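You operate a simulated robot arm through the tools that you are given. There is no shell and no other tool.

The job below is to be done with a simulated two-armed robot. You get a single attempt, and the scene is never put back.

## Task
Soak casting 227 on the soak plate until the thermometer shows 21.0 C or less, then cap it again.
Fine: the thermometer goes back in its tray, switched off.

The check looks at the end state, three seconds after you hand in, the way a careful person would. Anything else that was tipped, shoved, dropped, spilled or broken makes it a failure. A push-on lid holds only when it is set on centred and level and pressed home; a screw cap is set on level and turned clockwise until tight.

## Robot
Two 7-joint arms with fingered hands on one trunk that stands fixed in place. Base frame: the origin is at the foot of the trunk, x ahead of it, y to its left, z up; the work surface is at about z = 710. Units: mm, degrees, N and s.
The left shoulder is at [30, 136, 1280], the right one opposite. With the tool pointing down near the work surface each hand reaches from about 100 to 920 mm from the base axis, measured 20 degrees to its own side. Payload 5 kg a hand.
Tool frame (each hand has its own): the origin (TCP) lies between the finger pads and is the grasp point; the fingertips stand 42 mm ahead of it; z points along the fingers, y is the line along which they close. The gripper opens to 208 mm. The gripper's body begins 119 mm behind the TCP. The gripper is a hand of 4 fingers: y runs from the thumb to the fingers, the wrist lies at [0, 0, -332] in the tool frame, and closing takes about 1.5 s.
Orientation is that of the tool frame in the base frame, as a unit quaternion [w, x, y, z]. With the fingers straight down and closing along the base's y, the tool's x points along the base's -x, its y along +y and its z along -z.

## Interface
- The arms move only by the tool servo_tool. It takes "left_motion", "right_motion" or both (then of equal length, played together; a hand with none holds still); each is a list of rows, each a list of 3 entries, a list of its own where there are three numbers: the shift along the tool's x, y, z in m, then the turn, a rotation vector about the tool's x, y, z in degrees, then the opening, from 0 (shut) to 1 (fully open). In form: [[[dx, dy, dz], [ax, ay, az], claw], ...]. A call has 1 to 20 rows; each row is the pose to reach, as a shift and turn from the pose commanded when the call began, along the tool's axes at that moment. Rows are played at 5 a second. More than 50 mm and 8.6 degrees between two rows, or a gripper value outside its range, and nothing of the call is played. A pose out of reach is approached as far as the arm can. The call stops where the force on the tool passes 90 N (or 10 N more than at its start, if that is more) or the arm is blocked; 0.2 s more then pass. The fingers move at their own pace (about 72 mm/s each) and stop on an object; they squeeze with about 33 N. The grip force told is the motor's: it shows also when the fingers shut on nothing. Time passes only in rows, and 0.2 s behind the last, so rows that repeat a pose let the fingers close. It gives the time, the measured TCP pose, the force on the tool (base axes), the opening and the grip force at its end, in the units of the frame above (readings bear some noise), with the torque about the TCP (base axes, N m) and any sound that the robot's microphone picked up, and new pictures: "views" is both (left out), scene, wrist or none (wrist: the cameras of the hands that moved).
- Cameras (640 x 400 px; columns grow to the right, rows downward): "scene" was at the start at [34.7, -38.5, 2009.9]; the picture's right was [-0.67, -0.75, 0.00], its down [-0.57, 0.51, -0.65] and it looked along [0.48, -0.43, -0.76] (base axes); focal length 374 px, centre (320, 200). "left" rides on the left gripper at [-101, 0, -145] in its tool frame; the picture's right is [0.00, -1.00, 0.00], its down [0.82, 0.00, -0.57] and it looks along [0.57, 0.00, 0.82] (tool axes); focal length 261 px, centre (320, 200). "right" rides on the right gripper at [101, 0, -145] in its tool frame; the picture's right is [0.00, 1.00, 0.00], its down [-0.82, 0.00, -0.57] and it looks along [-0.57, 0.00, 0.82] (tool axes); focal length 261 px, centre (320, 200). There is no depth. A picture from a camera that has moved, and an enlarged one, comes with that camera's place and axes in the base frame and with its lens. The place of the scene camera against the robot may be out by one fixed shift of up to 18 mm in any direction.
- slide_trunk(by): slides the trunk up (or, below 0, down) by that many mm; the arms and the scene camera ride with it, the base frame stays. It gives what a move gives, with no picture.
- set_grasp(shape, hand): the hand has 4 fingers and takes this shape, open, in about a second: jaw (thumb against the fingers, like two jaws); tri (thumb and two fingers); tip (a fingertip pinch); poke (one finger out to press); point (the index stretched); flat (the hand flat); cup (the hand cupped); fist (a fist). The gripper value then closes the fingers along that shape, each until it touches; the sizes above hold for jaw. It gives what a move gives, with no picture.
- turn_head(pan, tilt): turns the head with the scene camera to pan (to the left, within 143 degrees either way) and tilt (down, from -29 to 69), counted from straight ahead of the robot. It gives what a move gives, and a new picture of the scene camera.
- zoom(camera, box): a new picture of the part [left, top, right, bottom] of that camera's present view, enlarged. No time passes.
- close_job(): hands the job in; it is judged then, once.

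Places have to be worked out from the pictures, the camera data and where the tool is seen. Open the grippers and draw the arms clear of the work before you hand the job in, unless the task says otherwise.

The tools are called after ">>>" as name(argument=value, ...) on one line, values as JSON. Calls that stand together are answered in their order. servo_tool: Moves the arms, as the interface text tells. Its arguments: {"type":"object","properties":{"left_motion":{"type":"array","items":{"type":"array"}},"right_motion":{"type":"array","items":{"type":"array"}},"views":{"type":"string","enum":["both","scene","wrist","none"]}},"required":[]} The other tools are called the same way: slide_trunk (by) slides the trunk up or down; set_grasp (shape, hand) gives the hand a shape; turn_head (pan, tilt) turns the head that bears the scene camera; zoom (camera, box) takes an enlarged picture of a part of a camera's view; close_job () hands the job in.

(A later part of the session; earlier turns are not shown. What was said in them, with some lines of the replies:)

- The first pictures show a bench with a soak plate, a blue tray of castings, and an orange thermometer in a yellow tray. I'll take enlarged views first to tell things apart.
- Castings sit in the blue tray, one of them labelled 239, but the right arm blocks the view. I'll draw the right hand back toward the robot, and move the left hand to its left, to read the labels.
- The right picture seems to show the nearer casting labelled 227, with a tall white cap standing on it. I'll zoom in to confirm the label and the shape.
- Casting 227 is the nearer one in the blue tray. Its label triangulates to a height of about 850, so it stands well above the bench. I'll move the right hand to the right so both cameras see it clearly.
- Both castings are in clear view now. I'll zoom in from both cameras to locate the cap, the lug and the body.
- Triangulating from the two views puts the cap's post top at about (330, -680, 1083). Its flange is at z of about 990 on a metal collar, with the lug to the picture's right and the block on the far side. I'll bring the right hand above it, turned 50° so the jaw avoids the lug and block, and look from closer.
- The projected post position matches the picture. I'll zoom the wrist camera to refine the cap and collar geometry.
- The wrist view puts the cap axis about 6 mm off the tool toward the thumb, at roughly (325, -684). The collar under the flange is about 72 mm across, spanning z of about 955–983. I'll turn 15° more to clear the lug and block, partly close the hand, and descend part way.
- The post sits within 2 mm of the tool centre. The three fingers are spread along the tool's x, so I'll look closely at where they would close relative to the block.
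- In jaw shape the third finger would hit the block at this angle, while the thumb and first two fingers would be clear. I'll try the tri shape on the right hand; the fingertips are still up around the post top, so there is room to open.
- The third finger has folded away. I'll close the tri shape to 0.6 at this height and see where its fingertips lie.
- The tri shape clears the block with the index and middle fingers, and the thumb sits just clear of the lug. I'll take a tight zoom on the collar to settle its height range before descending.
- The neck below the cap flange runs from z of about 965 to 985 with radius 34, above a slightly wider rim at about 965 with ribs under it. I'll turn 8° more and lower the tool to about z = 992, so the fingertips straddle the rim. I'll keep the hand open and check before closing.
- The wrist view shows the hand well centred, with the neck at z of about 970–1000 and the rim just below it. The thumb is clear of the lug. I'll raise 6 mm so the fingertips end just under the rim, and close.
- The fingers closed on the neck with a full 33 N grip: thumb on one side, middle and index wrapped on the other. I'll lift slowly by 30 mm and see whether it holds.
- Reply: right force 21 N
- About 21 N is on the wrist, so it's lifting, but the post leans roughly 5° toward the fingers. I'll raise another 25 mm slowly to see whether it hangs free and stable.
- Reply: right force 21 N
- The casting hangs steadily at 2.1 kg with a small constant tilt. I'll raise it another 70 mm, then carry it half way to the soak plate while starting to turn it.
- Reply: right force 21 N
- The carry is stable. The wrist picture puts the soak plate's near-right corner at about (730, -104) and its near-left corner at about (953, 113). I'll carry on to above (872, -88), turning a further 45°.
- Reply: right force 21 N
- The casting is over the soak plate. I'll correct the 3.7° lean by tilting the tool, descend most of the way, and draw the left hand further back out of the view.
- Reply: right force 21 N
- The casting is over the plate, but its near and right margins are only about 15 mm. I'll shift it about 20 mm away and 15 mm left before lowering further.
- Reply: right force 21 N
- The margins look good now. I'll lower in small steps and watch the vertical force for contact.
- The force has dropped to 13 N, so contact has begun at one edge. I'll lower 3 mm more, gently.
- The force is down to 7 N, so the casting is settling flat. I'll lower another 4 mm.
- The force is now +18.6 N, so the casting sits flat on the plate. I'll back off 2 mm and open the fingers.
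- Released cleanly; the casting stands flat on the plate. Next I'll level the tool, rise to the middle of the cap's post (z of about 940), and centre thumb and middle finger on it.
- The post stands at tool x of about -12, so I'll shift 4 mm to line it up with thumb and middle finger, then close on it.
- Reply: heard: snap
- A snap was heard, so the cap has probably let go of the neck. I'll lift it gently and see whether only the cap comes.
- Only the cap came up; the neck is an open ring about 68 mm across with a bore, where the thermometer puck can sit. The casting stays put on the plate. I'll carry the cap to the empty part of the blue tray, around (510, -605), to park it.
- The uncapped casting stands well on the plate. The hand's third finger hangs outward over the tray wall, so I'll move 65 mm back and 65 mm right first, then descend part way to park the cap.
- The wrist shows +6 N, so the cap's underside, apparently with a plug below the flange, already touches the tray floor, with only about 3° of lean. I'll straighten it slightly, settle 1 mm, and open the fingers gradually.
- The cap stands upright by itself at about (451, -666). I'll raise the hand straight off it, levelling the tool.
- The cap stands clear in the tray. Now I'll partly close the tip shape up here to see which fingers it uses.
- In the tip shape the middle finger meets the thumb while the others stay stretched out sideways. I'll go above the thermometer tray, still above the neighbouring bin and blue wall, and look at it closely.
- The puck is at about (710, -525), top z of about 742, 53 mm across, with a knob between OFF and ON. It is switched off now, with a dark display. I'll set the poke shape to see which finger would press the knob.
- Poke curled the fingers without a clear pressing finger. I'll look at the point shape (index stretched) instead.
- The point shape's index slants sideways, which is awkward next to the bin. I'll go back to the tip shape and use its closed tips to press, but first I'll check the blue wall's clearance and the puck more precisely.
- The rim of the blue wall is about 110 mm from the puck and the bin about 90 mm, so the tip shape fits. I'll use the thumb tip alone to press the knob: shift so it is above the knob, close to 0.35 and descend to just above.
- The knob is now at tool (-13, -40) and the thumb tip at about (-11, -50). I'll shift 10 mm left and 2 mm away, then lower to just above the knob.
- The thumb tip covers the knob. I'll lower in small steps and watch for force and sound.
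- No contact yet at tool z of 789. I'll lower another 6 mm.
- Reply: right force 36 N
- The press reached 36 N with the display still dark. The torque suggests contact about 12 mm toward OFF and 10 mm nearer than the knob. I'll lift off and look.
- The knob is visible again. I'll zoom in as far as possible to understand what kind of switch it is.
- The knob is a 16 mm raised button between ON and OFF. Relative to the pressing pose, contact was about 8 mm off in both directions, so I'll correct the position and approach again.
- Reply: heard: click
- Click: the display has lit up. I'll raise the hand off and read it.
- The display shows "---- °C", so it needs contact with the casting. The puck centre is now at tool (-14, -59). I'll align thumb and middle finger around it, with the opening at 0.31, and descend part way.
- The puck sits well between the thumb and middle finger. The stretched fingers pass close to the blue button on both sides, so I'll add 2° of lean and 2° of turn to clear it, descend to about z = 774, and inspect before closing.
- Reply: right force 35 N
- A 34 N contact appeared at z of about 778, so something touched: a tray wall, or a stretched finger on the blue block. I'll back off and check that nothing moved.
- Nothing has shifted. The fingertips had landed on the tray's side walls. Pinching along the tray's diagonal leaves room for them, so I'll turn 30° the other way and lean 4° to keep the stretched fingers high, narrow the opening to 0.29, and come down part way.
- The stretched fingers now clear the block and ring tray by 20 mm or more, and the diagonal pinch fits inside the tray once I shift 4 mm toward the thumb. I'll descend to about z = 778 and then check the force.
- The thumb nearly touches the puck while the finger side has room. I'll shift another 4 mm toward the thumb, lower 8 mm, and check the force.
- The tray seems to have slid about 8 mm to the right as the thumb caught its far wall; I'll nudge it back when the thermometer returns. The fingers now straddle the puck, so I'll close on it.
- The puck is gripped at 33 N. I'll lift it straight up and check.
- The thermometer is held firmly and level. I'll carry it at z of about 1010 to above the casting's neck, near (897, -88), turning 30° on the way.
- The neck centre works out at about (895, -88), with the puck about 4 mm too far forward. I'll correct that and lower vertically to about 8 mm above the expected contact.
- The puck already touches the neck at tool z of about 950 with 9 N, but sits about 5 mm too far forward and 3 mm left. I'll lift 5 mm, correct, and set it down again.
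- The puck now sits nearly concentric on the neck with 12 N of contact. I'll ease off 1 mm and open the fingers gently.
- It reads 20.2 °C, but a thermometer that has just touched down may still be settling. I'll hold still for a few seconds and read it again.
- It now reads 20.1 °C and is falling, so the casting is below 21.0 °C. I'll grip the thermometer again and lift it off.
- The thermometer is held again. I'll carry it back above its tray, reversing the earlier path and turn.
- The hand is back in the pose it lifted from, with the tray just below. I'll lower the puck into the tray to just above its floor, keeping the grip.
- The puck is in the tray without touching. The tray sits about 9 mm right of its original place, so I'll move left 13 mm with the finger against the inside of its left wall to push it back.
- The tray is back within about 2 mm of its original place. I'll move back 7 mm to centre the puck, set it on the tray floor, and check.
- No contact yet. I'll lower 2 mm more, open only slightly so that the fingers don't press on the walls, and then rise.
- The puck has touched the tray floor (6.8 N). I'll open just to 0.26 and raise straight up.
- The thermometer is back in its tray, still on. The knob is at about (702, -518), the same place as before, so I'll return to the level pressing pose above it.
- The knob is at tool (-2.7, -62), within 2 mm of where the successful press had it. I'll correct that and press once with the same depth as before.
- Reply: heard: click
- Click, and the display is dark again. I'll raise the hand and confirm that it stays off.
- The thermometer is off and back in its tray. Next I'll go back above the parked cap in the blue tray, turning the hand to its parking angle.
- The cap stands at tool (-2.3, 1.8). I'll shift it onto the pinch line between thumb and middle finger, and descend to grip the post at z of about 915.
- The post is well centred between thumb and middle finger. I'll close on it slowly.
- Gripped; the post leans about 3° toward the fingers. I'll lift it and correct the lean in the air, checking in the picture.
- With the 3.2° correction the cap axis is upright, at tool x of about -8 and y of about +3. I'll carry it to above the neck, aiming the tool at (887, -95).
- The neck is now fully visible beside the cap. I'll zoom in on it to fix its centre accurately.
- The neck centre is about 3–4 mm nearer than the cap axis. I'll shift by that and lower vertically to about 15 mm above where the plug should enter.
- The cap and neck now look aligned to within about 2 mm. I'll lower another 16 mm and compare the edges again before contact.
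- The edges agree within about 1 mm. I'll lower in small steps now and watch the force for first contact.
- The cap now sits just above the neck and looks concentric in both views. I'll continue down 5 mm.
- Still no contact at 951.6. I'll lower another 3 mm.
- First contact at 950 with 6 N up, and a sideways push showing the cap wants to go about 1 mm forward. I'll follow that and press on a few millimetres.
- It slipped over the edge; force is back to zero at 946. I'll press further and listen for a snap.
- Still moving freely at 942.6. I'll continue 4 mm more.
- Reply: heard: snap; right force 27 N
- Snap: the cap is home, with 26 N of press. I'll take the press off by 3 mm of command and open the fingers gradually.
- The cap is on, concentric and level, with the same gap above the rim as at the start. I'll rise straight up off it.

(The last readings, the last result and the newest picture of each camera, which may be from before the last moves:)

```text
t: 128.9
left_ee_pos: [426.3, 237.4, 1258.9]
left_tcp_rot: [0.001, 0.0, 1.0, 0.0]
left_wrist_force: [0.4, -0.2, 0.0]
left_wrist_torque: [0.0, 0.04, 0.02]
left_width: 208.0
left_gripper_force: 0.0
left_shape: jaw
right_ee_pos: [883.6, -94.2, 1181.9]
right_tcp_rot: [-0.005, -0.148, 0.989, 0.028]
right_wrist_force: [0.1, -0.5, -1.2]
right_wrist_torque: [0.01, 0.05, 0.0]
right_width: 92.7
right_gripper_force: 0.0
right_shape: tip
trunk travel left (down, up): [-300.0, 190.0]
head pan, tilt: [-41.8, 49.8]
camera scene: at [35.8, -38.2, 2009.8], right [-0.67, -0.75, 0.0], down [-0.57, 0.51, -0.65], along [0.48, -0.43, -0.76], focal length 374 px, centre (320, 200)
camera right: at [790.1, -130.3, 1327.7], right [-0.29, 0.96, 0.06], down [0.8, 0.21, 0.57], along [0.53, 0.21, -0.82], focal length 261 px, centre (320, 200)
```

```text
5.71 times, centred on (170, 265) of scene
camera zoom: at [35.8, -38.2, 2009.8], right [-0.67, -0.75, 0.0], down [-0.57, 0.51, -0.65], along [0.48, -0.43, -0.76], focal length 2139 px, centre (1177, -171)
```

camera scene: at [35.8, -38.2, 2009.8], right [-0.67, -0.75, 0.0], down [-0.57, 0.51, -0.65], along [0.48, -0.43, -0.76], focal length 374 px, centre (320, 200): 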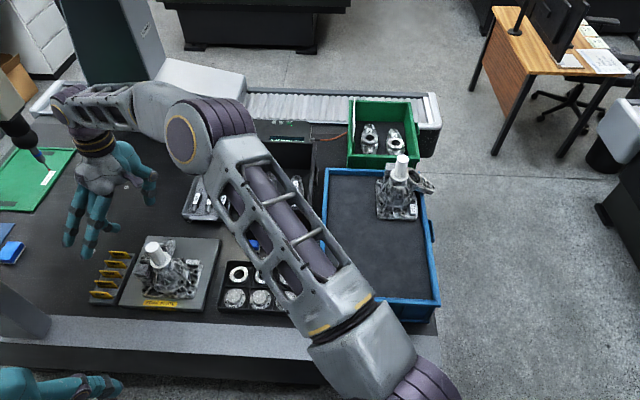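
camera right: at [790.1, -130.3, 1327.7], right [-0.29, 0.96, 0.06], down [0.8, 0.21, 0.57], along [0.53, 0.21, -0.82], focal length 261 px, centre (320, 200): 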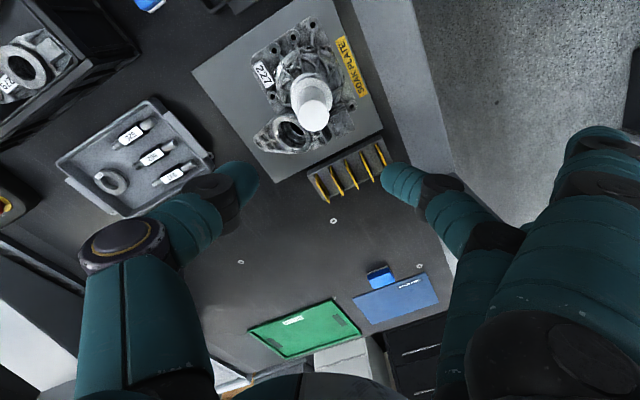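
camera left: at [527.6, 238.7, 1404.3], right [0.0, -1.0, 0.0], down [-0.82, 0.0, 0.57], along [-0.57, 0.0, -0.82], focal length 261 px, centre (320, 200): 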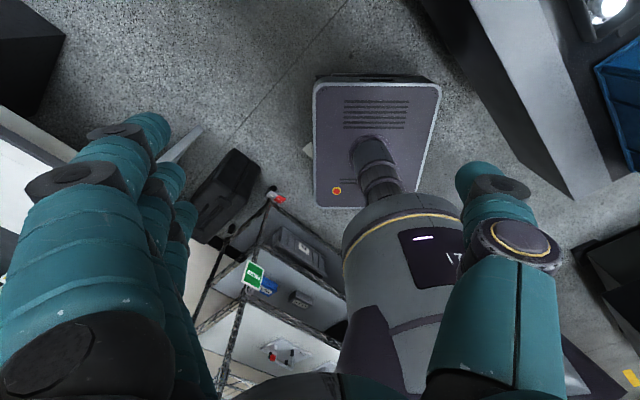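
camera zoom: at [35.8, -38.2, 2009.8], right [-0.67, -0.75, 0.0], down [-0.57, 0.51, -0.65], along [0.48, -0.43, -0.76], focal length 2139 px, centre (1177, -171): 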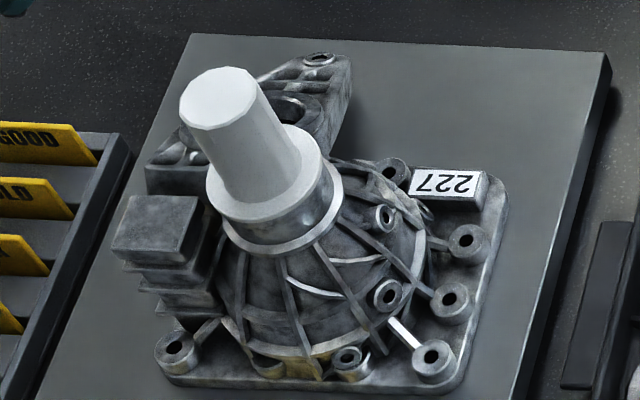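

The cap sits straight and centred on casting 227, which stands flat on the soak plate. I'll withdraw the right arm to the side.

>>> servo_tool(right_motion=[[[0.0313, -0.0195, -0.006], [0, 0, 0], 0.6], [[0.0625, -0.0393, -0.012], [0, 0, 0], 0.8], [[0.0938, -0.059, -0.018], [0, 0, 1], 1], [[0.125, -0.0788, -0.024], [0, 0, 2], 1], [[0.1563, -0.0985, -0.03], [0, 0, 3], 1], [[0.1875, -0.1183, -0.036], [0, 0, 4], 1], [[0.2188, -0.138, -0.042], [0, 0, 5], 1], [[0.25, -0.1578, -0.048], [0, 0, 6], 1], [[0.2813, -0.1775, -0.054], [0, 0, 7], 1], [[0.3125, -0.1973, -0.06], [0, 0, 8], 1], [[0.3438, -0.217, -0.066], [0, 0, 9], 1], [[0.3751, -0.2368, -0.071], [0, 0, 10], 1], [[0.4063, -0.2565, -0.074], [0, 0, 11], 1], [[0.4376, -0.2763, -0.076], [0, 0, 12], 1], [[0.4688, -0.296, -0.077], [0, 0, 13], 1], [[0.5, -0.3158, -0.078], [0, 0, 14], 1], [[0.5313, -0.3355, -0.079], [0, 0, 15], 1], [[0.5626, -0.353, -0.08], [0, 0, 16], 1], [[0.5626, -0.353, -0.08], [0, 0, 16], 1]])

>>> zoom(camera="scene", box=[80, 210, 340, 330])

>>> zoom(camera="scene", box=[235, 225, 315, 275])

```text
t: 132.9
left_ee_pos: [425.4, 238.1, 1258.7]
left_tcp_rot: [0.001, 0.0, 1.0, 0.0]
left_wrist_force: [0.0, 0.8, 0.1]
left_wrist_torque: [-0.04, 0.09, -0.01]
left_width: 207.8
left_gripper_force: 0.1
left_shape: jaw
right_ee_pos: [450.9, -601.0, 1241.8]
right_tcp_rot: [-0.008, -0.008, 1.0, 0.025]
right_wrist_force: [1.7, 0.1, -0.6]
right_wrist_torque: [-0.06, 0.04, -0.03]
right_width: 207.5
right_gripper_force: 0.0
right_shape: tip
trunk travel left (down, up): [-300.0, 190.0]
head pan, tilt: [-41.8, 49.8]
camera scene: at [35.7, -37.3, 2009.9], right [-0.67, -0.75, 0.0], down [-0.57, 0.51, -0.65], along [0.48, -0.43, -0.76], focal length 374 px, centre (320, 200)
camera right: at [352.7, -608.1, 1388.7], right [-0.01, 1.0, 0.05], down [0.83, -0.02, 0.56], along [0.56, 0.05, -0.83], focal length 261 px, centre (320, 200)
```

scene: 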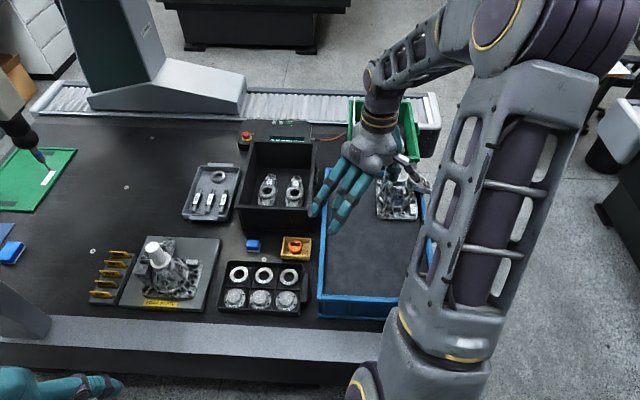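
right: 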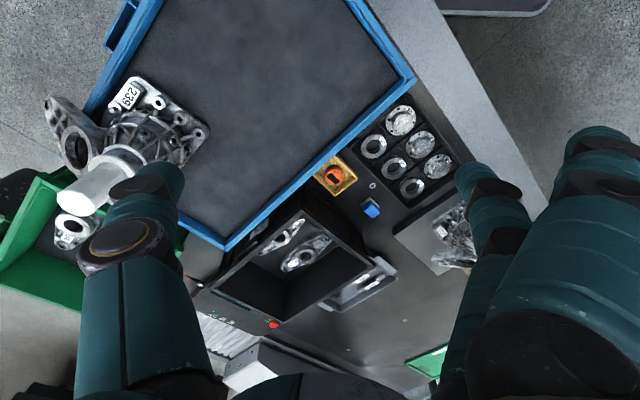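

```text
2.46 times, centred on (210, 270) of scene
camera zoom: at [35.7, -37.3, 2009.9], right [-0.67, -0.75, 0.0], down [-0.57, 0.51, -0.65], along [0.48, -0.43, -0.76], focal length 921 px, centre (591, 28)
```

zoom: 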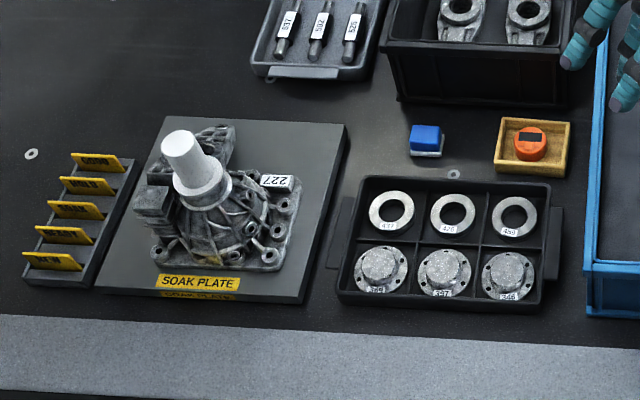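

```text
8.00 times, centred on (275, 250) of scene
camera zoom: at [35.7, -37.3, 2009.9], right [-0.67, -0.75, 0.0], down [-0.57, 0.51, -0.65], along [0.48, -0.43, -0.76], focal length 2994 px, centre (680, -200)
```

zoom: 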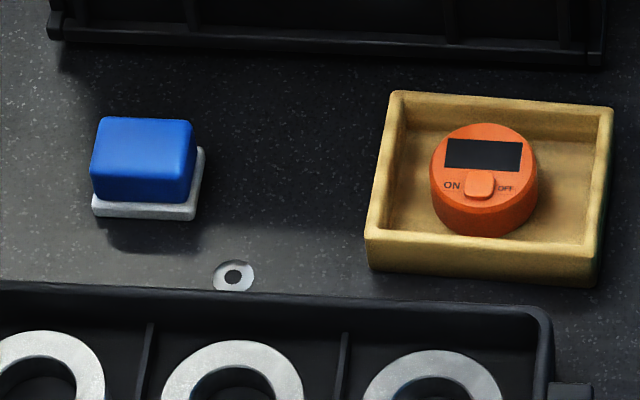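

Everything checks out:
- **Casting 227:** it stands flat on the soak plate with its cap snapped on.
- **Thermometer:** it is off and in its tray. The tray itself still sits about 5 mm right of where it started.
- **Neighbours:** the other objects are undisturbed.
- **Arms:** both are clear with open hands.

I'm handing the job in.

>>> close_job()

```text
The job is handed in.
```

I soaked casting 227 on the soak plate until the thermometer read 20.1 °C and was still falling. I then pressed its cap back on, with an audible snap. Casting 227 stands flat on the plate, with the cap centred and level.

The thermometer is back in its tray and switched off, with its display dark.

**Tray moved:** while picking up the thermometer, my thumb caught the tray and slid it about 9 mm. I pushed it back, but it still sits about 5 mm to the right of where it started. In the final pictures nothing else looked moved, tipped or spilled. Both hands are open and both arms are drawn clear.
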